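You operate a simulated robot arm through the tools that you are given. There is no shell and no other tool.

You run a simulated robot arm. Do the job below in one go: nothing can be reset, and whatever is moved stays where it is left.

## Task
Take the steel flange and put it on the lower shelf of the goods stand. Fetch the stainless nut and set it on the job card. Take the stainless sleeve and leave it on the middle of the packing table. Put the carton from the right end of the packing table on the top of the bench. Stack the 32 mm small tote from the right end of the packing table on top of the 42 mm small tote. Take the rusty lump from the right end of the packing table and put it on the pane there. Take the medium sleeve on the top of the bench and put it away on the bottom shelf of the grey rack. Open the table drawer. Do these in any order.

The check looks at the end state, three seconds after you hand in, the way a careful person would. Anything else that was tipped, shoved, dropped, spilled or broken makes it a failure.

## Robot
A 7-joint arm with a fingered hand on a trunk, on a base that moves. Base frame: it is fixed to the floor where the robot stands at the start and does not move with it; the origin is under the middle of the robot, x ahead of it, y to its left, z up. Units: m, degrees, N and s.
With the tool pointing down near the work surface it reaches from about 0.2 to 0.66 m from the robot's upright axis, wherever it stands. Its first joint turns from -115.0 to 115.0 degrees. Places, roughly: bottom shelf of the grey rack [2.1, -1.6, 0.1]; carton [-2.25, 3, 0.75]; job card [-4, 0, 1]; lower shelf of the goods stand [-0.6, 1.5, 0.2]; medium sleeve (5x5x13 cm) [1.2, 2.9, 0.9]; middle of the packing table [-2.2, 2.1, 0.8]; pane (26x17x2 cm) [-2, 3.5, 0.8]; rusty lump (3x2x2 cm) [-2, 3.1, 0.8]; small tote [-2, 3.25, 0.75]; stainless nut (6x5x3 cm) [-2.5, 1.6, 0.8]; stainless sleeve (4x4x4 cm) [-2.6, 1.6, 0.8]; steel flange (7x6x3 cm) [-2.4, 1.5, 0.8]; table drawer [-1.9, 2.4, 0.6]; top of the bench [0.6, 3.2, 0.8]. Payload 3.1 kg.
Tool frame: the origin (TCP) lies between the finger pads and is the grasp point; the fingertips stand 0.022 m ahead of it; z points along the fingers, y is the line along which they close. The gripper opens to 0.112 m; its body begins 0.06 m behind the TCP. The gripper is a hand of 3 fingers: y runs from the thumb to the fingers, the wrist lies at [0, 0, -0.218] in the tool frame.
Orientation is that of the tool frame in the base frame, as [roll, pitch, yaw] about the fixed x, y, z axes, in that order (R = Rz(yaw) Ry(pitch) Rx(roll)). With the fingers straight down and closing along the base's y, the tool's x points along the base's -x, its y along +y and its z along -z.

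## Interface
- The arm moves only by the tool nudge_tool. Its argument "targets" is a list of rows, each a list of 6 numbers: the shift along the tool's x, y, z in m, then the turn, a rotation vector about the tool's x, y, z in degrees. In form: [[dx, dy, dz, rx, ry, rz], ...]. A call has 1 to 20 rows; each row shifts and turns the commanded pose from where the row before left it, along the tool's axes as they then stand. A row lasts 0.2 s, in which the tool goes at most 0.05 m and 8.6 degrees; a call with a longer step from one row to the next is refused whole. Where a pose cannot be reached the arm comes as near as it can. A force on the tool above 40 N (or 10 N above the force at the start of the call, whichever is more), or a blocked arm, ends the call early, and 0.2 s more pass. In this call time passes only in rows, and 0.2 s behind the last. It gives the time, the measured TCP pose, the force on the tool (base axes), the opening and the grip force at its end, in the units of the frame above (readings bear some noise), with the torque about the TCP (base axes, N m) and any sound that the robot's microphone picked up.
- Cameras (640 x 400 px; columns grow to the right, rows downward): "scene" is now at [0.021, 0.1372, 1.572]; the picture's right is [-0.21, -0.98, 0.00], its down [-0.69, 0.15, -0.71] and it looks along [0.70, -0.15, -0.70] (base axes); focal length 266 px, centre (320, 200). "wrist" rides on the gripper at [0.066, 0.003, -0.08] in the tool frame; the picture's right is [-0.05, 1.00, 0.00], its down [-0.77, -0.04, -0.64] and it looks along [-0.64, -0.03, 0.77] (tool axes); focal length 275 px, centre (320, 200). There is no depth. A picture from a camera that has moved, and an enlarged one, comes with that camera's place and axes in the base frame and with its lens.
- snapshot(camera): a new picture of that camera. It takes no simulated time.
- lift_body(by): slides the trunk up (or, below 0, down) by that many m; the arm and the scene camera ride with it, the base frame stays. It gives what a move gives, with no picture.
- steer(legs): drives the robot by 1 to 6 legs, each [ahead, left, turn to the left] in m, m and degrees, along the robot's own axes; the way and the turn of a leg run together, so that a leg with both is an arc; at most 1.5 m and 180 degrees a leg. The arm and the cameras ride along, it lands a little off, and it stops where it bumps. It gives what a move gives.
- curl_fingers(finger1, finger2, thumb_bend): sets how far each is bent, from 0 (flat) to 100 (curled in); at 30 the hand is open as for a grip, at 70 the pads meet at the TCP. One left out holds its place. A second passes; each finger stops where it meets its share of the squeeze, and holds until it gets a number again. It is the only way to open and close the hand. It gives what a move gives, with no picture; readings hold the bend of each and the force on the fingers (four entries, about 0 where the hand has none), thumb and palm.
- head_to(pan, tilt): turns the head with the scene camera to pan (to the left, within 155 degrees either way) and tilt (down, from -29 to 69), counted from straight ahead of the robot. It gives what a move gives.
- close_up(camera, box): a new picture of the part [left, top, right, bottom] of that camera's present view, enlarged. It takes no simulated time.
- sign_off(): hands the job in; it is judged then, once.

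Places have to be worked out from the pictures, the camera data and where the tool is seen. Open the gripper and draw the arm clear of the work before you hand the job in, unless the task says otherwise.

The tools are called after "Emit:" by a JSON object that holds its "name" and its "arguments". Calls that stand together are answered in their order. nudge_tool: Moves the arm, as the interface text tells. Its arguments: {"type":"object","properties":{"targets":{"type":"array"}},"required":["targets"]} The other tools are called the same way: lift_body (by) moves the trunk up or down; curl_fingers (finger1, finger2, thumb_bend) moves the fingers one by one; steer (legs) drives the base; head_to (pan, tilt) turns the head that bears the scene camera; snapshot (camera) takes a picture; close_up (camera, box) takes an enlarged picture of a part of a camera's view; sign_off () hands the job in.

At the start:

```text
t: 0.0
eef_pos: [0.4877, -0.1331, 1.0203]
tool_rot: [-180.0, 0.0, 179.9]
wrist_force: [-0.1, -1.1, -0.1]
ft_torque: [0.0, 0.0, 0.0]
grip_width: 0.1119
grasp_force: 0.1
shape: jaw
bend: [30.0, 30.0, 30.0]
finger forces: [0.0, 0.0, 0.0, 0.0, 0.0, 0.1]
trunk travel left (down, up): [-0.7, 0.29]
robot x, y, heading: [-0.0027, 0.0001, 0.2]
head pan, tilt (commanded): [-12.1, 44.6]
```

scene: 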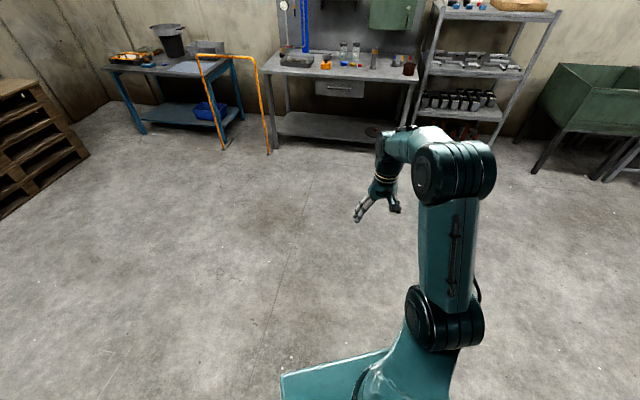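
wrist: 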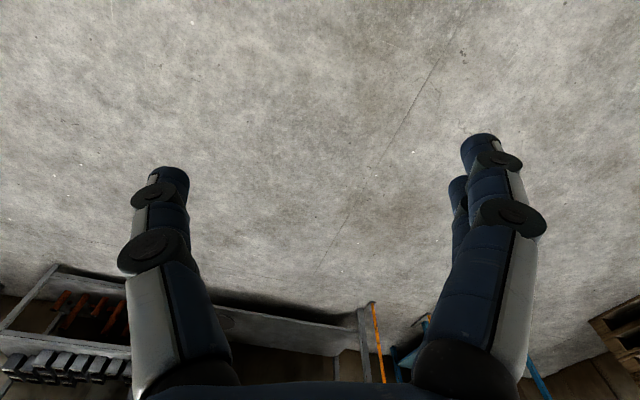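

The first picture shows a bench and racks ahead, while the work areas lie behind and to the left. I'll turn the head to survey the room before moving.

Emit:
{"name": "head_to", "arguments": {"pan": 80, "tilt": 20}}

Emit:
{"name": "snapshot", "arguments": {"camera": "scene"}}

Emit:
{"name": "head_to", "arguments": {"pan": 135, "tilt": 25}}

Emit:
{"name": "snapshot", "arguments": {"camera": "scene"}}

Emit:
{"name": "head_to", "arguments": {"pan": -155, "tilt": 20}}

Emit:
{"name": "snapshot", "arguments": {"camera": "scene"}}

Emit:
{"name": "head_to", "arguments": {"pan": -60, "tilt": 25}}

Emit:
{"name": "snapshot", "arguments": {"camera": "scene"}}

```text
t: 1.7
eef_pos: [0.4875, -0.1339, 1.0204]
tool_rot: [-179.9, 0.0, -180.0]
wrist_force: [0.3, 0.4, 0.5]
ft_torque: [0.04, 0.01, 0.01]
grip_width: 0.1117
grasp_force: 0.0
shape: jaw
bend: [30.0, 30.0, 30.0]
finger forces: [0.0, 0.1, 0.0, 0.1, 0.1, 0.0]
trunk travel left (down, up): [-0.7, 0.29]
robot x, y, heading: [0.002, 0.0024, 0.4]
head pan, tilt (commanded): [80.0, 20.0]
```

```text
taken
camera scene: at [-0.0426, 0.2461, 1.6101], right [0.98, -0.17, 0.0], down [-0.06, -0.34, -0.94], along [0.16, 0.93, -0.34], focal length 266 px, centre (320, 200)
```

scene: 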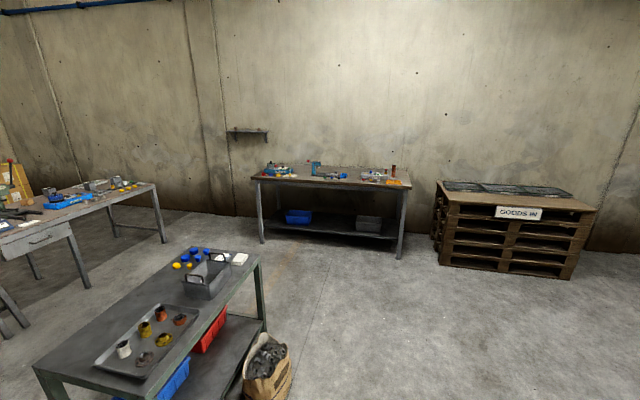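

```text
t: 2.9
eef_pos: [0.4871, -0.1343, 1.0186]
tool_rot: [-180.0, 0.0, 179.9]
wrist_force: [0.4, -0.3, 0.4]
ft_torque: [-0.03, -0.01, 0.0]
grip_width: 0.1121
grasp_force: 0.0
shape: jaw
bend: [30.0, 30.0, 30.0]
finger forces: [0.1, 0.1, 0.0, 0.0, 0.1, 0.0]
trunk travel left (down, up): [-0.7, 0.29]
robot x, y, heading: [0.0015, -0.0017, -0.0]
head pan, tilt (commanded): [135.0, 25.0]
```

```text
taken
camera scene: at [-0.124, 0.2196, 1.602], right [0.71, 0.71, 0.0], down [0.3, -0.3, -0.91], along [-0.64, 0.64, -0.42], focal length 266 px, centre (320, 200)
```

scene: 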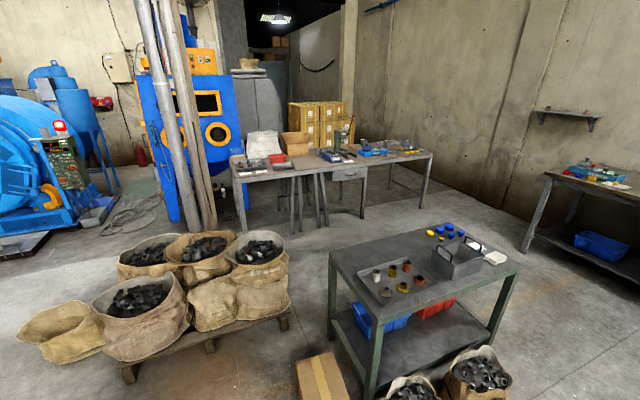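

```text
t: 6.9
eef_pos: [0.4879, -0.1321, 1.0208]
tool_rot: [-180.0, 0.0, -180.0]
wrist_force: [0.5, -0.4, 0.4]
ft_torque: [0.02, 0.0, -0.03]
grip_width: 0.1118
grasp_force: 0.1
shape: jaw
bend: [30.0, 30.0, 30.0]
finger forces: [0.1, 0.0, 0.0, 0.0, 0.0, 0.1]
trunk travel left (down, up): [-0.7, 0.29]
robot x, y, heading: [-0.0009, -0.0001, -0.2]
head pan, tilt (commanded): [-154.7, 20.0]
```

```text
taken
camera scene: at [-0.1431, 0.1145, 1.6101], right [-0.43, 0.9, 0.0], down [0.31, 0.15, -0.94], along [-0.85, -0.4, -0.34], focal length 266 px, centre (320, 200)
```

scene: 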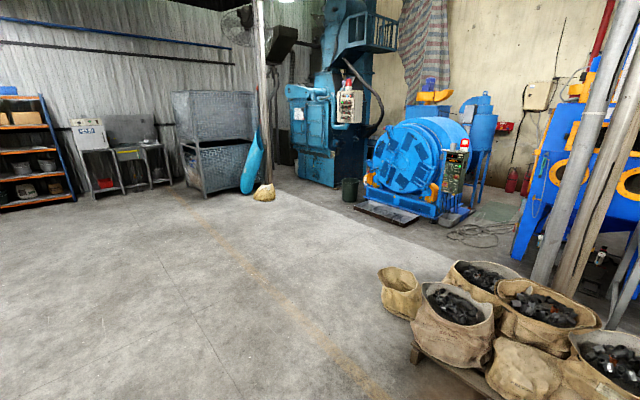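

```text
t: 8.6
eef_pos: [0.4881, -0.1325, 1.0206]
tool_rot: [179.9, 0.0, 179.9]
wrist_force: [-0.3, -0.9, 0.0]
ft_torque: [-0.02, -0.04, 0.01]
grip_width: 0.1117
grasp_force: 0.2
shape: jaw
bend: [30.0, 30.0, 30.0]
finger forces: [0.0, 0.0, 0.0, 0.0, 0.1, 0.0]
trunk travel left (down, up): [-0.7, 0.29]
robot x, y, heading: [-0.0006, -0.0004, -0.1]
head pan, tilt (commanded): [-60.0, 25.0]
```

```text
taken
camera scene: at [-0.0129, 0.0745, 1.602], right [-0.87, -0.5, 0.0], down [-0.21, 0.37, -0.91], along [0.45, -0.79, -0.42], focal length 266 px, centre (320, 200)
```

scene: 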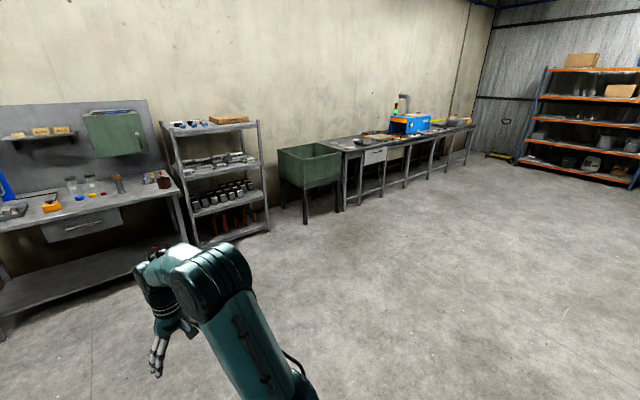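

The survey shows the goods stand at (-0.6,1.5), the packing table behind it and the bench against the wall. I'll take closer looks in the direction of the packing table and the job card.

Emit:
{"name": "head_to", "arguments": {"pan": 140, "tilt": 20}}

Emit:
{"name": "close_up", "arguments": {"camera": "scene", "box": [200, 100, 440, 250]}}

Emit:
{"name": "close_up", "arguments": {"camera": "scene", "box": [360, 200, 600, 350]}}

Emit:
{"name": "close_up", "arguments": {"camera": "scene", "box": [0, 50, 200, 175]}}

Emit:
{"name": "head_to", "arguments": {"pan": -155, "tilt": 20}}

Emit:
{"name": "close_up", "arguments": {"camera": "scene", "box": [340, 80, 580, 230]}}

Emit:
{"name": "head_to", "arguments": {"pan": 70, "tilt": 20}}

Emit:
{"name": "close_up", "arguments": {"camera": "scene", "box": [200, 130, 440, 280]}}

Emit:
{"name": "head_to", "arguments": {"pan": -45, "tilt": 20}}

Emit:
{"name": "close_up", "arguments": {"camera": "scene", "box": [200, 80, 520, 280]}}

```text
t: 11.5
eef_pos: [0.4876, -0.1332, 1.0192]
tool_rot: [-180.0, 0.0, -180.0]
wrist_force: [0.3, -0.4, 1.1]
ft_torque: [0.02, -0.02, -0.02]
grip_width: 0.1117
grasp_force: 0.0
shape: jaw
bend: [30.0, 30.0, 30.0]
finger forces: [0.0, 0.1, 0.0, 0.1, 0.1, 0.1]
trunk travel left (down, up): [-0.7, 0.29]
robot x, y, heading: [-0.0018, 0.0049, 0.1]
head pan, tilt (commanded): [140.0, 20.0]
```

```text
2.67 times, centred on (320, 175) of scene
camera zoom: at [-0.1302, 0.2143, 1.6101], right [0.64, 0.77, 0.0], down [0.26, -0.22, -0.94], along [-0.72, 0.6, -0.34], focal length 710 px, centre (320, 267)
```

zoom: 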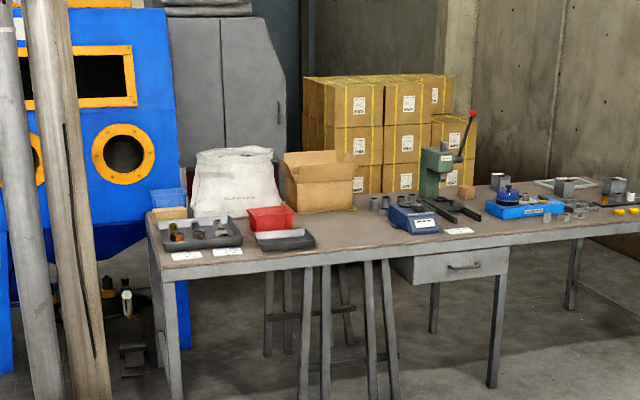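

```text
2.67 times, centred on (480, 275) of scene
camera zoom: at [-0.1302, 0.2143, 1.6101], right [0.64, 0.77, 0.0], down [0.26, -0.22, -0.94], along [-0.72, 0.6, -0.34], focal length 710 px, centre (-107, 0)
```

zoom: 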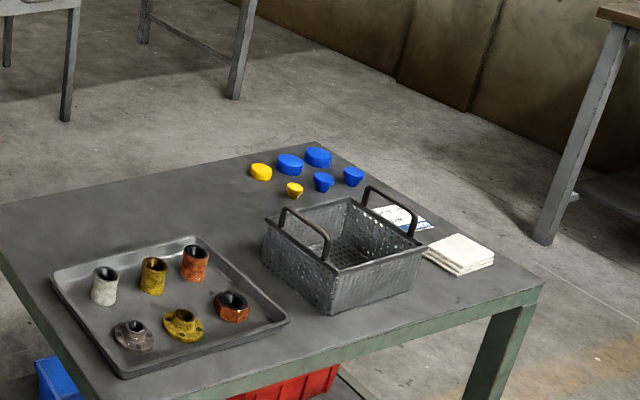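

```text
3.20 times, centred on (100, 112) of scene
camera zoom: at [-0.1302, 0.2143, 1.6101], right [0.64, 0.77, 0.0], down [0.26, -0.22, -0.94], along [-0.72, 0.6, -0.34], focal length 852 px, centre (1024, 480)
```

zoom: 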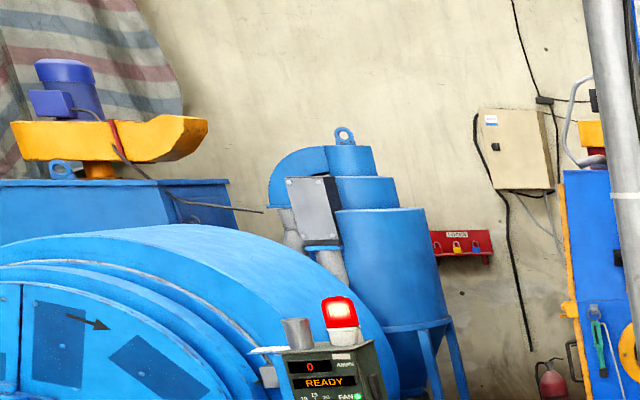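

```text
t: 15.5
eef_pos: [0.4888, -0.1342, 1.0204]
tool_rot: [-180.0, 0.0, 179.9]
wrist_force: [-0.3, -0.1, -0.4]
ft_torque: [-0.01, -0.03, -0.02]
grip_width: 0.1121
grasp_force: 0.2
shape: jaw
bend: [30.0, 30.0, 30.0]
finger forces: [0.1, 0.1, 0.0, 0.0, 0.0, 0.0]
trunk travel left (down, up): [-0.7, 0.29]
robot x, y, heading: [0.0012, 0.0012, 0.1]
head pan, tilt (commanded): [-154.7, 20.0]
```

```text
2.67 times, centred on (460, 155) of scene
camera zoom: at [-0.1431, 0.1145, 1.6101], right [-0.43, 0.9, 0.0], down [0.31, 0.15, -0.94], along [-0.85, -0.4, -0.34], focal length 710 px, centre (-53, 320)
```

zoom: 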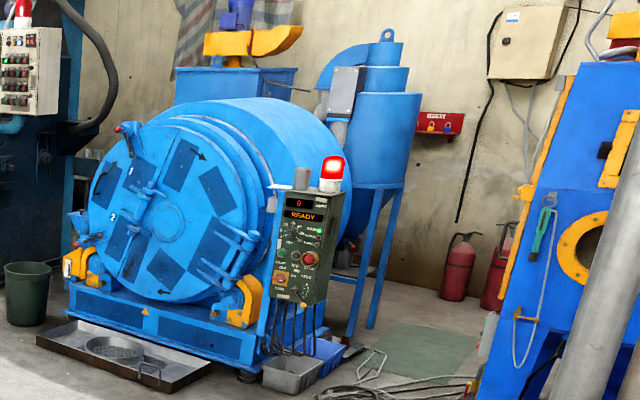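

```text
t: 18.8
eef_pos: [0.4876, -0.1318, 1.02]
tool_rot: [179.9, -0.1, 180.0]
wrist_force: [0.2, 0.3, -1.0]
ft_torque: [0.01, 0.0, 0.01]
grip_width: 0.1119
grasp_force: 0.1
shape: jaw
bend: [30.0, 30.0, 30.0]
finger forces: [0.0, 0.0, 0.0, 0.1, 0.0, 0.0]
trunk travel left (down, up): [-0.7, 0.29]
robot x, y, heading: [0.0008, -0.0014, -0.1]
head pan, tilt (commanded): [70.0, 20.0]
```

```text
2.67 times, centred on (320, 205) of scene
camera zoom: at [-0.027, 0.2419, 1.6101], right [0.94, -0.34, 0.0], down [-0.12, -0.32, -0.94], along [0.32, 0.88, -0.34], focal length 710 px, centre (320, 187)
```

zoom: 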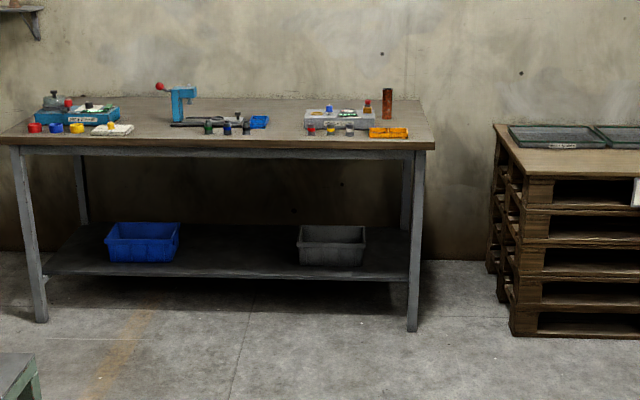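

```text
t: 20.7
eef_pos: [0.4876, -0.1325, 1.0207]
tool_rot: [-180.0, 0.1, -179.9]
wrist_force: [-0.1, -0.4, -0.4]
ft_torque: [-0.01, 0.01, 0.03]
grip_width: 0.1119
grasp_force: 0.1
shape: jaw
bend: [30.0, 30.0, 30.0]
finger forces: [0.1, 0.0, 0.0, 0.0, 0.1, 0.0]
trunk travel left (down, up): [-0.7, 0.29]
robot x, y, heading: [0.0029, -0.0043, 0.1]
head pan, tilt (commanded): [-45.0, 20.0]
```

```text
2.00 times, centred on (360, 180) of scene
camera zoom: at [0.007, 0.0886, 1.6101], right [-0.71, -0.71, 0.0], down [-0.24, 0.24, -0.94], along [0.66, -0.66, -0.34], focal length 532 px, centre (240, 240)
```

zoom: 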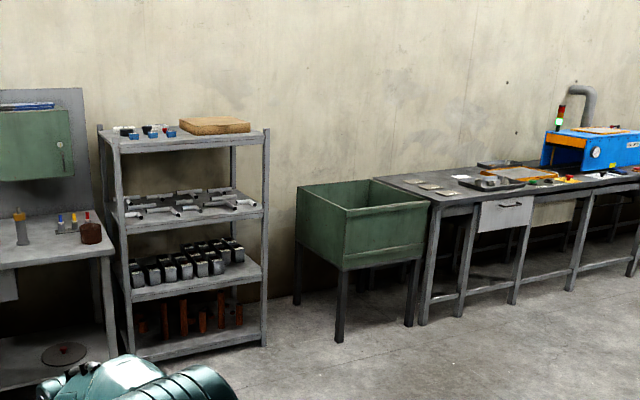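

Before driving I want to know how large my own base is, so I look steeply down on several sides.

Emit:
{"name": "head_to", "arguments": {"pan": 0, "tilt": 69}}

Emit:
{"name": "snapshot", "arguments": {"camera": "scene"}}

Emit:
{"name": "head_to", "arguments": {"pan": 90, "tilt": 69}}

Emit:
{"name": "snapshot", "arguments": {"camera": "scene"}}

Emit:
{"name": "head_to", "arguments": {"pan": 150, "tilt": 69}}

Emit:
{"name": "snapshot", "arguments": {"camera": "scene"}}

```text
t: 21.9
eef_pos: [0.4885, -0.134, 1.0202]
tool_rot: [-180.0, 0.0, 180.0]
wrist_force: [0.2, 0.0, -0.8]
ft_torque: [0.02, 0.02, -0.02]
grip_width: 0.1118
grasp_force: 0.2
shape: jaw
bend: [30.0, 30.0, 30.0]
finger forces: [0.0, 0.1, 0.0, 0.0, 0.0, 0.0]
trunk travel left (down, up): [-0.7, 0.29]
robot x, y, heading: [-0.001, 0.002, 0.1]
head pan, tilt (commanded): [0.0, 68.8]
```

```text
taken
camera scene: at [-0.0029, 0.1543, 1.5426], right [0.0, -1.0, 0.0], down [-0.93, 0.0, -0.36], along [0.36, 0.0, -0.93], focal length 266 px, centre (320, 200)
```

scene: 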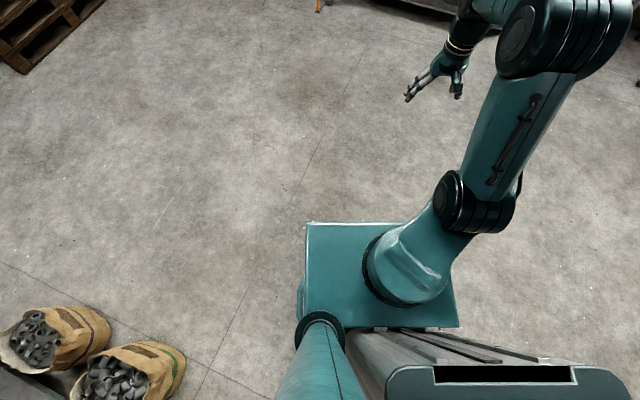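

```text
t: 23.5
eef_pos: [0.4873, -0.1322, 1.019]
tool_rot: [180.0, 0.1, 180.0]
wrist_force: [-0.2, 0.3, 0.8]
ft_torque: [0.0, 0.0, 0.01]
grip_width: 0.1118
grasp_force: 0.1
shape: jaw
bend: [30.0, 30.0, 30.0]
finger forces: [0.0, 0.0, 0.0, 0.0, 0.0, 0.0]
trunk travel left (down, up): [-0.7, 0.29]
robot x, y, heading: [0.0001, 0.0004, 0.1]
head pan, tilt (commanded): [90.0, 68.8]
```

```text
taken
camera scene: at [-0.0588, 0.2103, 1.5425], right [1.0, 0.0, 0.0], down [0.0, -0.93, -0.36], along [0.0, 0.36, -0.93], focal length 266 px, centre (320, 200)
```

scene: 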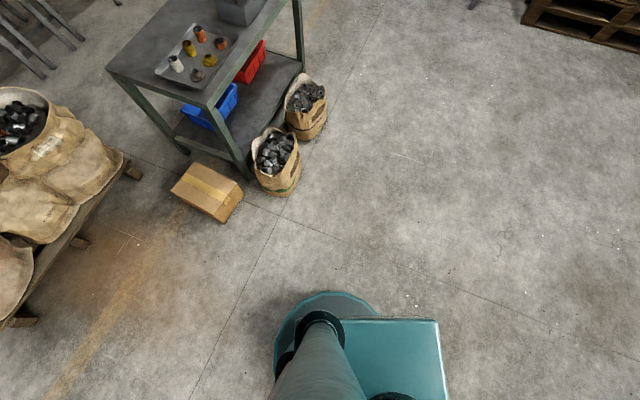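

```text
t: 24.8
eef_pos: [0.4873, -0.1325, 1.0202]
tool_rot: [-180.0, 0.0, -180.0]
wrist_force: [-0.4, -0.5, -0.1]
ft_torque: [-0.02, 0.0, -0.04]
grip_width: 0.1117
grasp_force: 0.1
shape: jaw
bend: [30.0, 30.0, 30.0]
finger forces: [0.1, 0.1, 0.0, 0.0, 0.0, 0.0]
trunk travel left (down, up): [-0.7, 0.29]
robot x, y, heading: [-0.0006, 0.0, 0.1]
head pan, tilt (commanded): [150.0, 68.8]
```

```text
taken
camera scene: at [-0.1073, 0.1824, 1.5425], right [0.5, 0.87, 0.0], down [0.81, -0.47, -0.36], along [-0.31, 0.18, -0.93], focal length 266 px, centre (320, 200)
```

scene: 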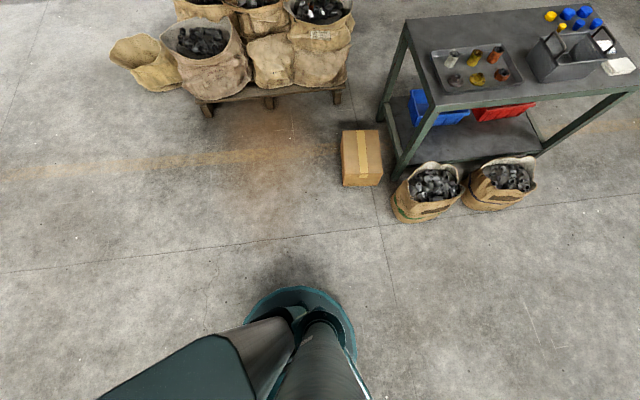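

The base is a disc of about 0.26 m radius; bags, a box and a bag pallet block the direct way, so I go round the far (bench) side of the goods stand. I drive that way and end facing the packing table (heading ~160°).

Emit:
{"name": "steer", "arguments": {"legs": [[0.45, 0.9, 0], [-0.1, 1.1, 0], [0, 0, 160], [1.06, -0.15, 0]]}}

Emit:
{"name": "head_to", "arguments": {"pan": 0, "tilt": 25}}

Emit:
{"name": "snapshot", "arguments": {"camera": "scene"}}

Emit:
{"name": "head_to", "arguments": {"pan": 90, "tilt": 45}}

Emit:
{"name": "snapshot", "arguments": {"camera": "scene"}}

```text
t: 46.9
eef_pos: [-0.9978, 2.7568, 1.0196]
tool_rot: [180.0, 0.0, -18.6]
wrist_force: [0.2, -0.1, 0.6]
ft_torque: [0.01, -0.01, -0.02]
grip_width: 0.1118
grasp_force: 0.1
shape: jaw
bend: [30.0, 30.0, 30.0]
finger forces: [0.0, 0.0, 0.0, 0.0, 0.1, 0.1]
trunk travel left (down, up): [-0.7, 0.29]
robot x, y, heading: [-0.5785, 2.4759, 161.5]
head pan, tilt (commanded): [150.0, 68.8]
```

```text
t: 49.2
eef_pos: [-0.9973, 2.7571, 1.0206]
tool_rot: [179.9, 0.0, -18.7]
wrist_force: [-0.3, 0.2, 0.5]
ft_torque: [-0.01, 0.0, 0.0]
grip_width: 0.112
grasp_force: 0.1
shape: jaw
bend: [30.0, 30.0, 30.0]
finger forces: [0.0, 0.1, 0.1, 0.1, 0.1, 0.0]
trunk travel left (down, up): [-0.7, 0.29]
robot x, y, heading: [-0.5775, 2.476, 161.5]
head pan, tilt (commanded): [0.0, 25.0]
```

```text
taken
camera scene: at [-0.6564, 2.3423, 1.602], right [0.32, 0.95, 0.0], down [0.4, -0.13, -0.91], along [-0.86, 0.29, -0.42], focal length 266 px, centre (320, 200)
```

scene: 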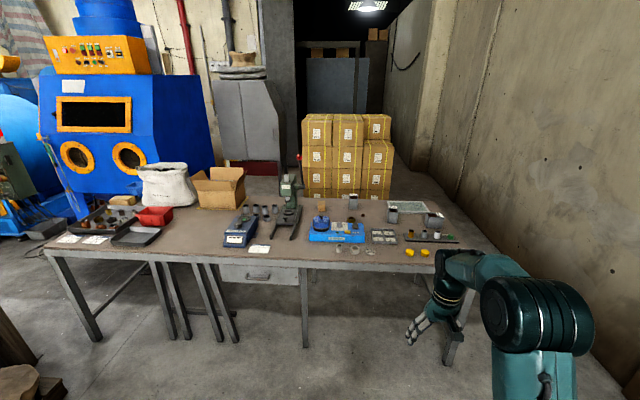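

```text
t: 50.9
eef_pos: [-0.9966, 2.7574, 1.0194]
tool_rot: [-180.0, 0.0, -18.6]
wrist_force: [0.4, 0.3, 0.8]
ft_torque: [-0.03, -0.02, 0.02]
grip_width: 0.1118
grasp_force: 0.0
shape: jaw
bend: [30.0, 30.0, 30.0]
finger forces: [0.0, 0.1, 0.0, 0.0, 0.1, 0.0]
trunk travel left (down, up): [-0.7, 0.29]
robot x, y, heading: [-0.5815, 2.4771, 161.3]
head pan, tilt (commanded): [90.0, 45.0]
```

```text
taken
camera scene: at [-0.5951, 2.2359, 1.5714], right [-0.95, 0.32, 0.0], down [0.23, 0.67, -0.71], along [-0.23, -0.67, -0.71], focal length 266 px, centre (320, 200)
```

scene: 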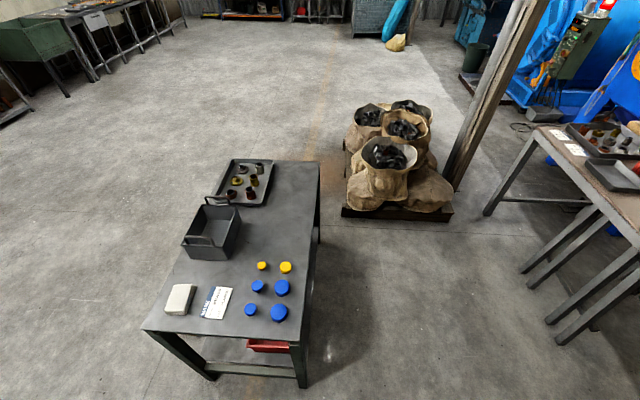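

I'm at (-0.58, 2.48) and can see the packing table well; its front edge runs at about 69°, and the passage by the bag pallet is narrow. I drive to just in front of the table's left half, keeping clear of the pallet corner.

Emit:
{"name": "steer", "arguments": {"legs": [[0.45, 0.62, -1], [0.42, 0.6, -1]]}}

Emit:
{"name": "head_to", "arguments": {"pan": 15, "tilt": 45}}

Emit:
{"name": "snapshot", "arguments": {"camera": "scene"}}

Emit:
{"name": "head_to", "arguments": {"pan": 45, "tilt": 65}}

Emit:
{"name": "snapshot", "arguments": {"camera": "scene"}}

```text
t: 58.6
eef_pos: [-2.2157, 1.9254, 1.0202]
tool_rot: [179.9, 0.0, -21.0]
wrist_force: [0.1, 0.1, 0.1]
ft_torque: [0.02, 0.01, 0.0]
grip_width: 0.112
grasp_force: 0.1
shape: jaw
bend: [30.0, 30.0, 30.0]
finger forces: [0.1, 0.0, 0.1, 0.1, 0.1, 0.0]
trunk travel left (down, up): [-0.7, 0.29]
robot x, y, heading: [-1.811, 1.6267, 158.9]
head pan, tilt (commanded): [90.0, 45.0]
```

```text
t: 60.1
eef_pos: [-2.2168, 1.9259, 1.0219]
tool_rot: [-180.0, 0.0, -21.0]
wrist_force: [-0.5, -0.4, 0.2]
ft_torque: [0.0, -0.02, -0.01]
grip_width: 0.1118
grasp_force: 0.0
shape: jaw
bend: [30.0, 30.0, 30.0]
finger forces: [0.0, 0.0, 0.0, 0.0, 0.0, 0.0]
trunk travel left (down, up): [-0.7, 0.29]
robot x, y, heading: [-1.812, 1.6292, 159.1]
head pan, tilt (commanded): [15.0, 45.0]
```

```text
taken
camera scene: at [-1.8884, 1.472, 1.5714], right [0.11, 0.99, 0.0], down [0.7, -0.07, -0.71], along [-0.7, 0.07, -0.71], focal length 266 px, centre (320, 200)
```

scene: 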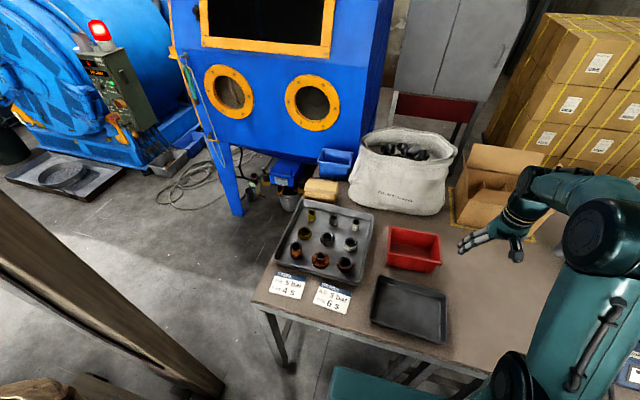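

```text
t: 61.0
eef_pos: [-2.2164, 1.9268, 1.02]
tool_rot: [-180.0, 0.0, -21.1]
wrist_force: [-0.1, 0.1, -0.9]
ft_torque: [-0.01, 0.01, 0.0]
grip_width: 0.112
grasp_force: 0.0
shape: jaw
bend: [30.0, 30.0, 30.0]
finger forces: [0.0, 0.0, 0.0, 0.1, 0.0, 0.1]
trunk travel left (down, up): [-0.7, 0.29]
robot x, y, heading: [-1.8126, 1.6296, 158.7]
head pan, tilt (commanded): [45.0, 65.0]
```

```text
taken
camera scene: at [-1.8631, 1.4389, 1.5464], right [-0.4, 0.91, 0.0], down [0.83, 0.37, -0.42], along [-0.39, -0.17, -0.91], focal length 266 px, centre (320, 200)
```

scene: 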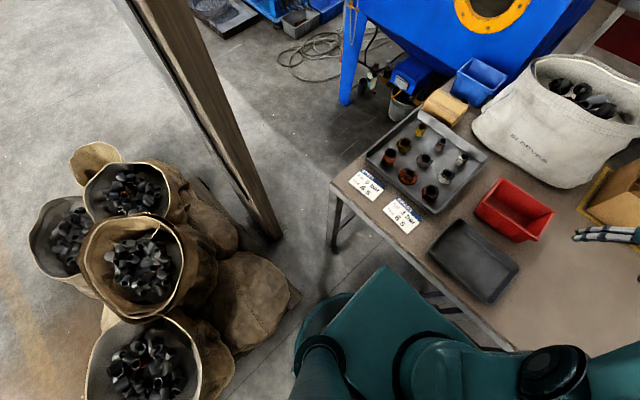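

The tray at the left end holds nine parts in a 3×3 grid. I enlarge it to tell the steel/stainless ones apart.

Emit:
{"name": "close_up", "arguments": {"camera": "scene", "box": [340, 90, 500, 240]}}

Emit:
{"name": "head_to", "arguments": {"pan": 25, "tilt": 50}}

Emit:
{"name": "close_up", "arguments": {"camera": "scene", "box": [270, 150, 480, 290]}}

```text
2.67 times, centred on (420, 165) of scene
camera zoom: at [-1.8631, 1.4389, 1.5464], right [-0.4, 0.91, 0.0], down [0.83, 0.37, -0.42], along [-0.39, -0.17, -0.91], focal length 710 px, centre (53, 293)
```

zoom: 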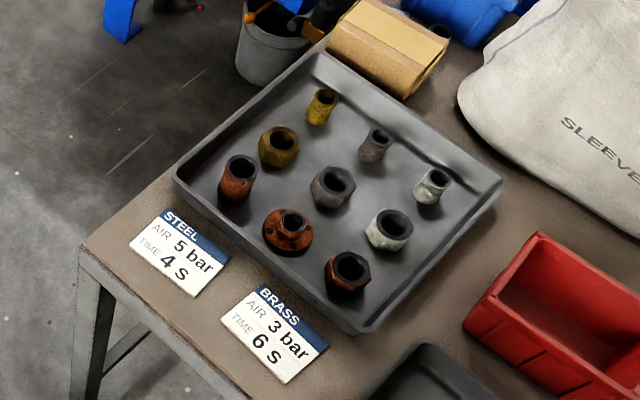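

```text
t: 61.9
eef_pos: [-2.2163, 1.9265, 1.0205]
tool_rot: [179.9, 0.0, -21.1]
wrist_force: [0.2, -0.1, 0.9]
ft_torque: [0.02, 0.02, 0.0]
grip_width: 0.1119
grasp_force: 0.1
shape: jaw
bend: [30.0, 30.0, 30.0]
finger forces: [0.0, 0.0, 0.0, 0.1, 0.0, 0.1]
trunk travel left (down, up): [-0.7, 0.29]
robot x, y, heading: [-1.8102, 1.6258, 158.8]
head pan, tilt (commanded): [25.0, 50.0]
```

```text
2.86 times, centred on (375, 220) of scene
camera zoom: at [-1.8842, 1.4581, 1.5644], right [-0.07, 1.0, 0.0], down [0.76, 0.05, -0.64], along [-0.64, -0.04, -0.77], focal length 760 px, centre (163, 143)
```

zoom: 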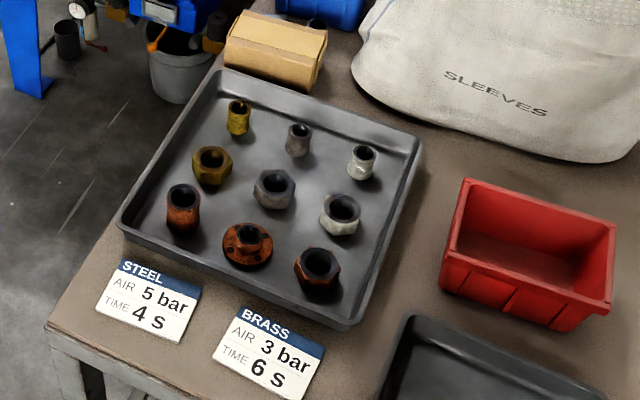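

The light-grey parts and darker-grey parts both might be "stainless", so I want a much closer look. I bring the wrist camera over the tray, staying at the present height.

Emit:
{"name": "nudge_tool", "arguments": {"targets": [[0.0106, 0.0443, 0, 0, 0, 0], [0.0106, 0.0443, 0, 0, 0, 0], [0.0106, 0.0443, 0, 0, 0, 0], [0.0106, 0.0443, 0, 0, 0, 0], [0.0106, 0.0443, 0, 0, 0, 0], [0.0106, 0.0443, 0, 0, 0, 0], [0.0106, 0.0443, 0, 0, 0, 0], [0.0106, 0.0443, 0, 0, 0, 0], [0.0106, 0.0443, 0, 0, 0, 0]]}}

Emit:
{"name": "snapshot", "arguments": {"camera": "wrist"}}

Emit:
{"name": "snapshot", "arguments": {"camera": "scene"}}

```text
t: 63.9
eef_pos: [-2.2708, 1.5167, 1.0208]
tool_rot: [-179.9, 0.0, -21.1]
wrist_force: [0.0, 0.8, 0.5]
ft_torque: [0.02, 0.04, -0.02]
grip_width: 0.1116
grasp_force: 0.1
shape: jaw
bend: [30.0, 30.0, 30.0]
finger forces: [0.1, 0.0, 0.1, 0.0, 0.1, 0.0]
trunk travel left (down, up): [-0.7, 0.29]
robot x, y, heading: [-1.8075, 1.6242, 159.2]
head pan, tilt (commanded): [25.0, 50.0]
```

```text
taken
camera wrist: at [-2.2092, 1.4896, 1.0999], right [-0.4, -0.92, 0.0], down [-0.71, 0.31, 0.64], along [-0.58, 0.26, -0.77], focal length 275 px, centre (320, 200)
```

wrist: 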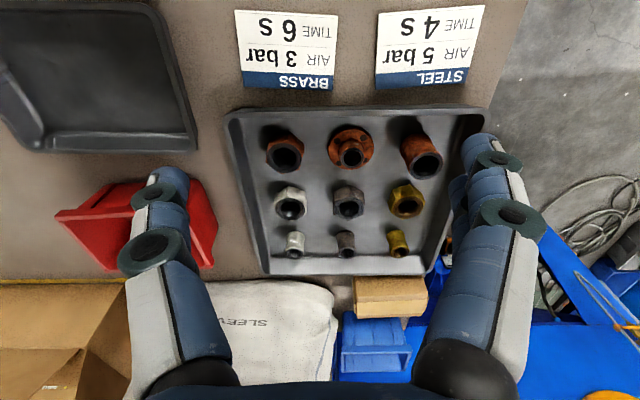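

```text
taken
camera scene: at [-1.8849, 1.4559, 1.5642], right [-0.07, 1.0, 0.0], down [0.76, 0.05, -0.64], along [-0.64, -0.04, -0.77], focal length 266 px, centre (320, 200)
```

scene: 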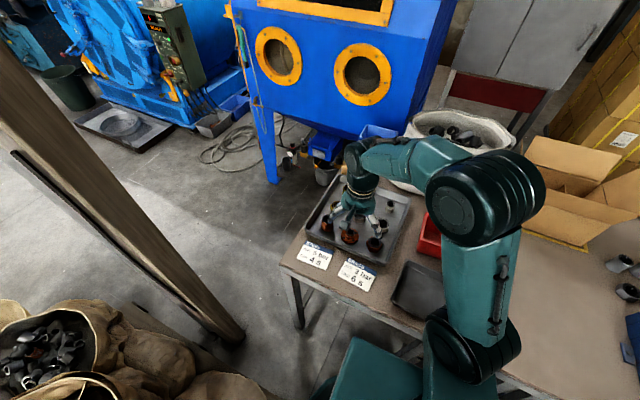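

The wrist view shows the parts well. I enlarge the light, grey and rusty ones to compare the finishes.

Emit:
{"name": "close_up", "arguments": {"camera": "wrist", "box": [250, 110, 450, 280]}}

Emit:
{"name": "close_up", "arguments": {"camera": "wrist", "box": [265, 170, 375, 270]}}

```text
2.35 times, centred on (350, 195) of wrist
camera zoom: at [-2.2092, 1.4896, 1.0999], right [-0.4, -0.92, 0.0], down [-0.71, 0.31, 0.64], along [-0.58, 0.26, -0.77], focal length 648 px, centre (249, 212)
```

zoom: 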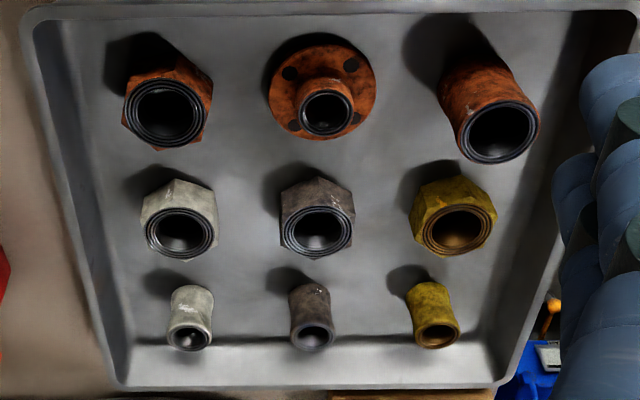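

```text
4.00 times, centred on (320, 220) of wrist
camera zoom: at [-2.2092, 1.4896, 1.0999], right [-0.4, -0.92, 0.0], down [-0.71, 0.31, 0.64], along [-0.58, 0.26, -0.77], focal length 1101 px, centre (320, 120)
```

zoom: 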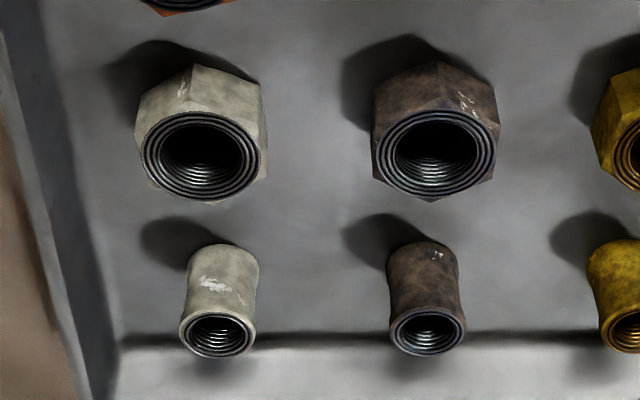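

By stated places the grey (middle-column) nut and sleeve fit "stainless" and the rust-red flange fits "steel", but my depth estimate is weak. I shift the wrist camera sideways 0.15 m for parallax to pin heights and positions.

Emit:
{"name": "nudge_tool", "arguments": {"targets": [[0, -0.05, 0, 0, 0, 0], [0, -0.05, 0, 0, 0, 0], [0, -0.05, 0, 0, 0, 0]]}}

Emit:
{"name": "close_up", "arguments": {"camera": "wrist", "box": [340, 80, 580, 270]}}

Emit:
{"name": "nudge_tool", "arguments": {"targets": [[0, 0.05, 0, 0, 0, 0], [0, 0.05, 0, 0, 0, 0], [0, 0.05, 0, 0, 0, 0], [0, 0.05, 0, 0, 0, 0], [0, 0.05, 0, 0, 0, 0]]}}

Emit:
{"name": "close_up", "arguments": {"camera": "wrist", "box": [180, 90, 420, 280]}}

```text
t: 64.7
eef_pos: [-2.2161, 1.66, 1.0203]
tool_rot: [180.0, 0.1, -21.1]
wrist_force: [0.5, -0.1, -0.8]
ft_torque: [-0.01, -0.01, -0.02]
grip_width: 0.1118
grasp_force: 0.1
shape: jaw
bend: [30.0, 30.0, 30.0]
finger forces: [0.1, 0.0, 0.1, 0.0, 0.0, 0.0]
trunk travel left (down, up): [-0.7, 0.29]
robot x, y, heading: [-1.8088, 1.6274, 159.0]
head pan, tilt (commanded): [25.0, 50.0]
```

```text
2.11 times, centred on (460, 175) of wrist
camera zoom: at [-2.1542, 1.6344, 1.1009], right [-0.4, -0.92, 0.0], down [-0.71, 0.31, 0.64], along [-0.58, 0.26, -0.77], focal length 580 px, centre (25, 253)
```

zoom: 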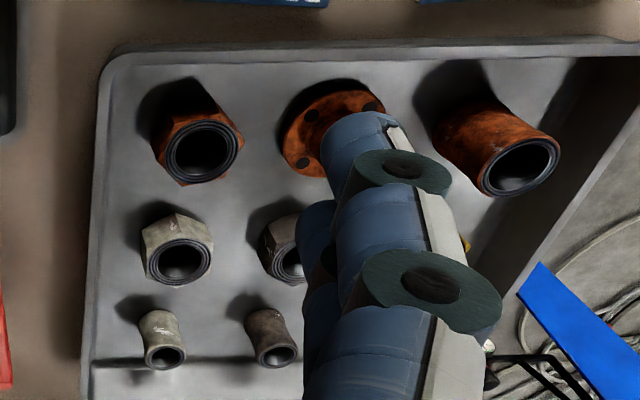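

```text
t: 65.8
eef_pos: [-2.308, 1.4262, 1.0172]
tool_rot: [-179.9, 0.0, -21.3]
wrist_force: [0.6, -0.7, 0.3]
ft_torque: [0.04, 0.0, 0.0]
grip_width: 0.1119
grasp_force: 0.0
shape: jaw
bend: [30.0, 30.0, 30.0]
finger forces: [0.1, 0.0, 0.0, 0.0, 0.0, 0.0]
trunk travel left (down, up): [-0.7, 0.29]
robot x, y, heading: [-1.8113, 1.6283, 158.9]
head pan, tilt (commanded): [25.0, 50.0]
```

```text
2.11 times, centred on (300, 185) of wrist
camera zoom: at [-2.2475, 1.3984, 1.0983], right [-0.4, -0.91, 0.0], down [-0.71, 0.31, 0.64], along [-0.58, 0.26, -0.77], focal length 580 px, centre (362, 232)
```

zoom: 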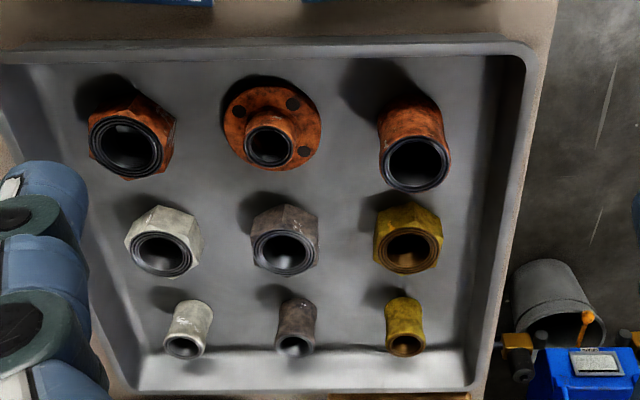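

Triangulation gives: grey sleeve top (-2.562,1.596,0.80), grey nut (-2.476,1.559, top 0.791), flange (-2.396,1.527), tray floor ≈0.76 — matching the stated stainless/steel places. I need to stand nearer, so I check the clearance under the table front first.

Emit:
{"name": "head_to", "arguments": {"pan": 60, "tilt": 69}}

Emit:
{"name": "snapshot", "arguments": {"camera": "scene"}}

Emit:
{"name": "head_to", "arguments": {"pan": -10, "tilt": 66}}

Emit:
{"name": "snapshot", "arguments": {"camera": "scene"}}

```text
t: 66.9
eef_pos: [-2.3063, 1.4277, 1.0191]
tool_rot: [-180.0, 0.0, -21.1]
wrist_force: [-0.7, -0.1, 0.4]
ft_torque: [0.0, -0.01, 0.0]
grip_width: 0.1118
grasp_force: 0.0
shape: jaw
bend: [30.0, 30.0, 30.0]
finger forces: [0.1, 0.0, 0.0, 0.0, 0.1, 0.0]
trunk travel left (down, up): [-0.7, 0.29]
robot x, y, heading: [-1.8086, 1.6284, 159.1]
head pan, tilt (commanded): [60.0, 68.8]
```

```text
taken
camera scene: at [-1.8512, 1.4282, 1.5425], right [-0.63, 0.78, 0.0], down [0.73, 0.58, -0.36], along [-0.28, -0.23, -0.93], focal length 266 px, centre (320, 200)
```

scene: 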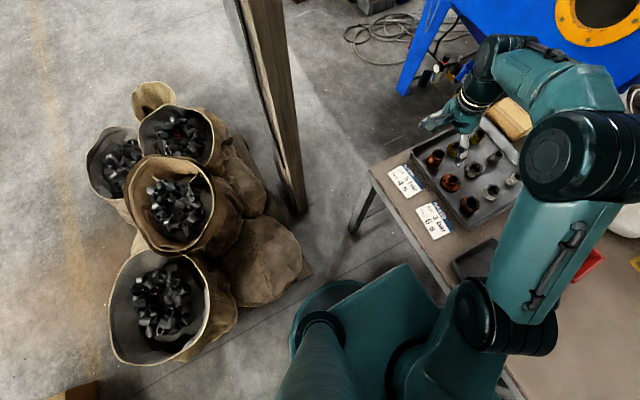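

```text
t: 68.3
eef_pos: [-2.3073, 1.4274, 1.0177]
tool_rot: [-179.9, 0.1, -21.1]
wrist_force: [-1.2, 1.1, 0.2]
ft_torque: [0.01, -0.03, -0.02]
grip_width: 0.1117
grasp_force: 0.1
shape: jaw
bend: [30.0, 30.0, 30.0]
finger forces: [0.0, 0.0, 0.0, 0.0, 0.1, 0.0]
trunk travel left (down, up): [-0.7, 0.29]
robot x, y, heading: [-1.8066, 1.6269, 158.7]
head pan, tilt (commanded): [-10.0, 66.0]
```

```text
taken
camera scene: at [-1.8585, 1.4939, 1.5453], right [0.52, 0.86, 0.0], down [0.78, -0.47, -0.41], along [-0.35, 0.21, -0.91], focal length 266 px, centre (320, 200)
```

scene: 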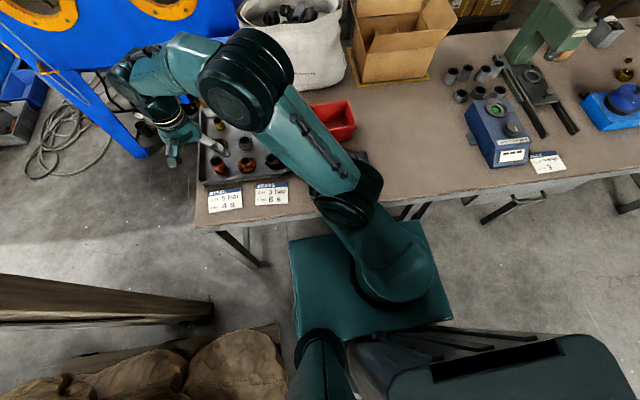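

The table edge is about 0.30 m from my axis and trestle feet stand just inside it; the pallet corner is behind-left. I make a small move (8 cm ahead, 14 cm left) which keeps ≥4 cm from both.

Emit:
{"name": "steer", "arguments": {"legs": [[0.08, 0.14, 0]]}}

Emit:
{"name": "curl_fingers", "arguments": {"finger1": 48, "finger2": 48, "thumb_bend": 48}}

Emit:
{"name": "snapshot", "arguments": {"camera": "wrist"}}

```text
t: 69.5
eef_pos: [-2.3724, 1.3588, 1.0183]
tool_rot: [-180.0, -0.2, -18.8]
wrist_force: [-0.8, 0.8, -0.5]
ft_torque: [0.07, -0.03, 0.03]
grip_width: 0.1118
grasp_force: 0.0
shape: jaw
bend: [30.0, 30.0, 30.0]
finger forces: [0.1, 0.0, 0.0, 0.0, 0.1, 0.1]
trunk travel left (down, up): [-0.7, 0.29]
robot x, y, heading: [-1.8825, 1.5779, 161.4]
head pan, tilt (commanded): [-10.0, 66.0]
stopped in leg 1: the robot was blocked; the commanded pose is now the measured one
```

```text
t: 70.5
eef_pos: [-2.3709, 1.358, 1.0162]
tool_rot: [179.9, 0.0, -18.7]
wrist_force: [-0.3, 0.6, -0.4]
ft_torque: [0.0, -0.03, 0.0]
grip_width: 0.0616
grasp_force: 0.1
shape: fingers
bend: [48.0, 48.0, 48.0]
finger forces: [0.1, 0.0, 0.0, 0.0, 0.1, 0.0]
trunk travel left (down, up): [-0.7, 0.29]
robot x, y, heading: [-1.8821, 1.5765, 161.5]
head pan, tilt (commanded): [-10.0, 66.0]
```

```text
taken
camera wrist: at [-2.3086, 1.3349, 1.0988], right [-0.36, -0.93, 0.0], down [-0.72, 0.28, 0.64], along [-0.59, 0.23, -0.77], focal length 275 px, centre (320, 200)
```

wrist: 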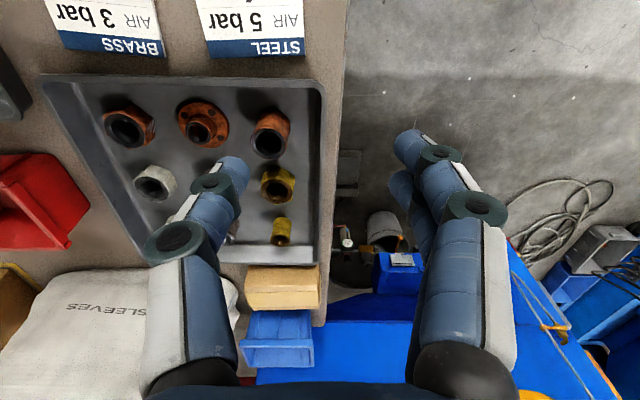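

The drive was blocked halfway at (-1.88, 1.578). I look down around the base to see what I touched.

Emit:
{"name": "head_to", "arguments": {"pan": 60, "tilt": 69}}

Emit:
{"name": "snapshot", "arguments": {"camera": "scene"}}

Emit:
{"name": "head_to", "arguments": {"pan": 110, "tilt": 69}}

Emit:
{"name": "snapshot", "arguments": {"camera": "scene"}}

```text
t: 71.9
eef_pos: [-2.3704, 1.3583, 1.017]
tool_rot: [180.0, -0.1, -18.7]
wrist_force: [-0.1, -0.7, -0.2]
ft_torque: [0.02, 0.01, 0.03]
grip_width: 0.0615
grasp_force: 0.1
shape: fingers
bend: [48.0, 48.0, 48.0]
finger forces: [0.1, 0.1, 0.0, 0.0, 0.0, 0.0]
trunk travel left (down, up): [-0.7, 0.29]
robot x, y, heading: [-1.8831, 1.5804, 160.9]
head pan, tilt (commanded): [60.0, 68.8]
```

```text
taken
camera scene: at [-1.915, 1.3791, 1.5425], right [-0.66, 0.75, 0.0], down [0.7, 0.61, -0.36], along [-0.27, -0.24, -0.93], focal length 266 px, centre (320, 200)
```

scene: 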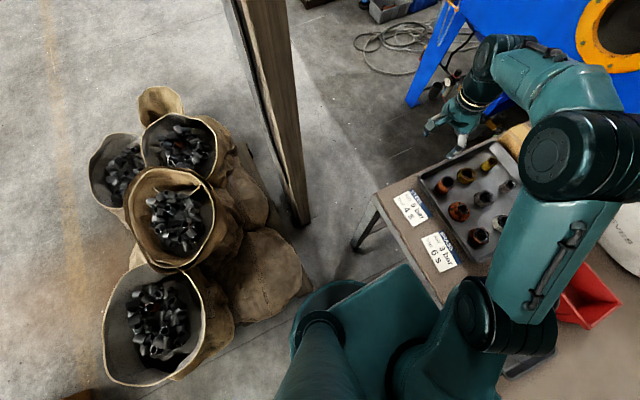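

```text
t: 73.1
eef_pos: [-2.3711, 1.3585, 1.0168]
tool_rot: [180.0, 0.0, -18.7]
wrist_force: [-0.1, 0.2, 0.4]
ft_torque: [0.01, -0.03, 0.01]
grip_width: 0.0611
grasp_force: 0.0
shape: fingers
bend: [48.0, 48.0, 48.0]
finger forces: [0.1, 0.0, 0.0, 0.0, 0.0, 0.0]
trunk travel left (down, up): [-0.7, 0.29]
robot x, y, heading: [-1.8825, 1.5797, 161.0]
head pan, tilt (commanded): [110.0, 68.8]
```

```text
taken
camera scene: at [-1.8717, 1.36, 1.5425], right [-1.0, -0.02, 0.0], down [-0.02, 0.93, -0.36], along [0.01, -0.36, -0.93], focal length 266 px, centre (320, 200)
```

scene: 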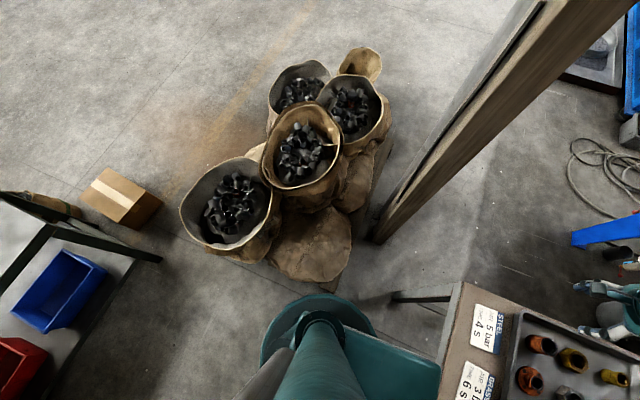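

I seem to have leaned lightly on a sack of the bag pallet (a few cm gap is visible, nothing moved); I'll stay here. I move the hand above the grey sleeve at the present height and see whether it reaches.

Emit:
{"name": "nudge_tool", "arguments": {"targets": [[0, 0, 0, 0, 0, 5], [-0.0386, -0.0201, 0, 0, 0, 0], [-0.0386, -0.0201, 0, 0, 0, 0], [-0.0386, -0.0201, 0, 0, 0, 0], [-0.0386, -0.0201, 0, 0, 0, 0], [-0.0386, -0.0201, 0, 0, 0, 0], [-0.0386, -0.0201, 0, 0, 0, 0], [-0.0386, -0.0201, 0, 0, 0, 0]]}}

Emit:
{"name": "snapshot", "arguments": {"camera": "wrist"}}

Emit:
{"name": "head_to", "arguments": {"pan": 25, "tilt": 50}}

Emit:
{"name": "close_up", "arguments": {"camera": "scene", "box": [240, 100, 480, 250]}}

```text
t: 74.9
eef_pos: [-2.5183, 1.5847, 1.0159]
tool_rot: [179.9, -0.1, -23.6]
wrist_force: [-0.9, 0.1, 0.2]
ft_torque: [-0.04, 0.0, 0.03]
grip_width: 0.0612
grasp_force: 0.0
shape: fingers
bend: [48.0, 48.0, 48.0]
finger forces: [0.0, 0.0, 0.0, 0.0, 0.0, 0.1]
out of reach, approached as far as the arm can: row 7, 8
trunk travel left (down, up): [-0.7, 0.29]
robot x, y, heading: [-1.8821, 1.5774, 161.2]
head pan, tilt (commanded): [110.0, 68.8]
```

```text
taken
camera wrist: at [-2.4588, 1.5547, 1.0973], right [-0.44, -0.9, 0.0], down [-0.69, 0.34, 0.63], along [-0.57, 0.28, -0.77], focal length 275 px, centre (320, 200)
```

wrist: 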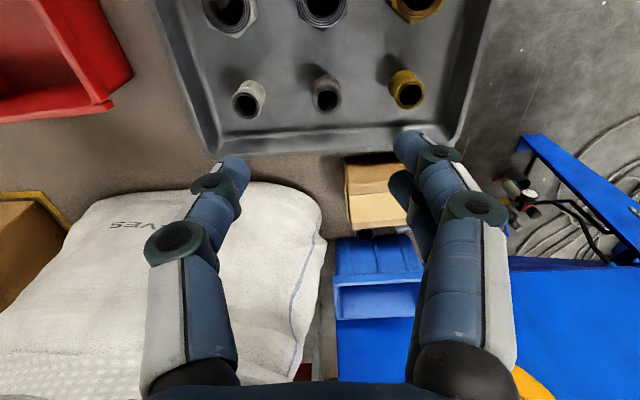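

```text
t: 76.5
eef_pos: [-2.5209, 1.5811, 1.0161]
tool_rot: [-179.9, -0.1, -23.7]
wrist_force: [-0.2, -0.4, 0.1]
ft_torque: [0.02, -0.02, -0.01]
grip_width: 0.0611
grasp_force: 0.2
shape: fingers
bend: [48.0, 48.0, 48.0]
finger forces: [0.0, 0.0, 0.1, 0.0, 0.1, 0.0]
trunk travel left (down, up): [-0.7, 0.29]
robot x, y, heading: [-1.8806, 1.5786, 161.1]
head pan, tilt (commanded): [25.0, 50.0]
```

```text
2.67 times, centred on (360, 175) of scene
camera zoom: at [-1.9495, 1.4075, 1.5644], right [-0.11, 0.99, 0.0], down [0.76, 0.08, -0.64], along [-0.64, -0.07, -0.77], focal length 710 px, centre (213, 267)
```

zoom: 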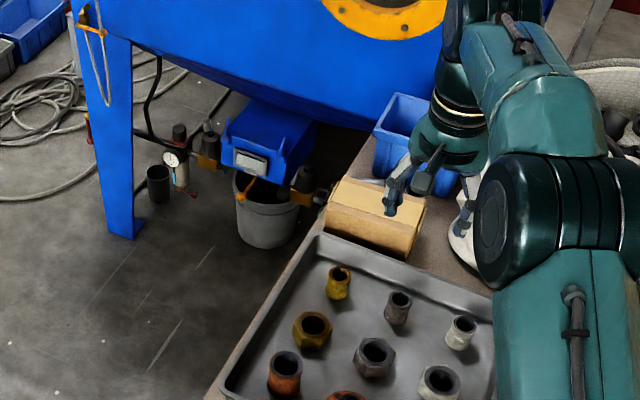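

The straight-down reach ends at about 0.64 m, 4 cm short of the sleeve. I tilt the tool 15° outwards about its closing axis to gain reach and check where the TCP ends.

Emit:
{"name": "nudge_tool", "arguments": {"targets": [[0, 0, 0, 0, -5, 0], [0, 0, 0, 0, -5, 0], [0, 0, 0, 0, -5, 0], [0, 0, 0, 0, 0, 0]]}}

```text
t: 77.5
eef_pos: [-2.5199, 1.581, 1.0163]
tool_rot: [180.0, 15.0, -23.8]
wrist_force: [0.0, 1.4, -0.1]
ft_torque: [0.0, 0.04, 0.01]
grip_width: 0.0612
grasp_force: 0.1
shape: fingers
bend: [48.0, 48.0, 48.0]
finger forces: [0.0, 0.0, 0.1, 0.0, 0.0, 0.1]
trunk travel left (down, up): [-0.7, 0.29]
robot x, y, heading: [-1.8823, 1.5785, 161.4]
head pan, tilt (commanded): [25.0, 50.0]
```

Tilt done with the TCP unmoved. Now I shift the TCP horizontally the remaining 4.5 cm to stand over the sleeve.

Emit:
{"name": "nudge_tool", "arguments": {"targets": [[-0.0215, 0.0016, 0.0058, 0, 0, 0], [-0.0215, 0.0016, 0.0058, 0, 0, 0], [0, 0, 0, 0, 0, 0]]}}

Emit:
{"name": "close_up", "arguments": {"camera": "scene", "box": [240, 100, 480, 250]}}

```text
t: 78.3
eef_pos: [-2.563, 1.5973, 1.0169]
tool_rot: [180.0, 15.0, -23.5]
wrist_force: [-0.5, -0.8, 0.3]
ft_torque: [-0.02, 0.02, 0.03]
grip_width: 0.0612
grasp_force: 0.1
shape: fingers
bend: [48.0, 48.0, 48.0]
finger forces: [0.1, 0.0, 0.0, 0.0, 0.1, 0.0]
trunk travel left (down, up): [-0.7, 0.29]
robot x, y, heading: [-1.879, 1.5794, 161.2]
head pan, tilt (commanded): [25.0, 50.0]
```

```text
2.67 times, centred on (360, 175) of scene
camera zoom: at [-1.9489, 1.4078, 1.5645], right [-0.11, 0.99, 0.0], down [0.76, 0.08, -0.64], along [-0.64, -0.07, -0.77], focal length 710 px, centre (213, 267)
```

zoom: 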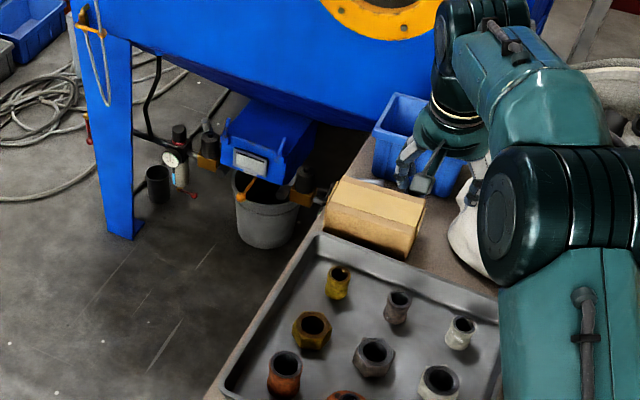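

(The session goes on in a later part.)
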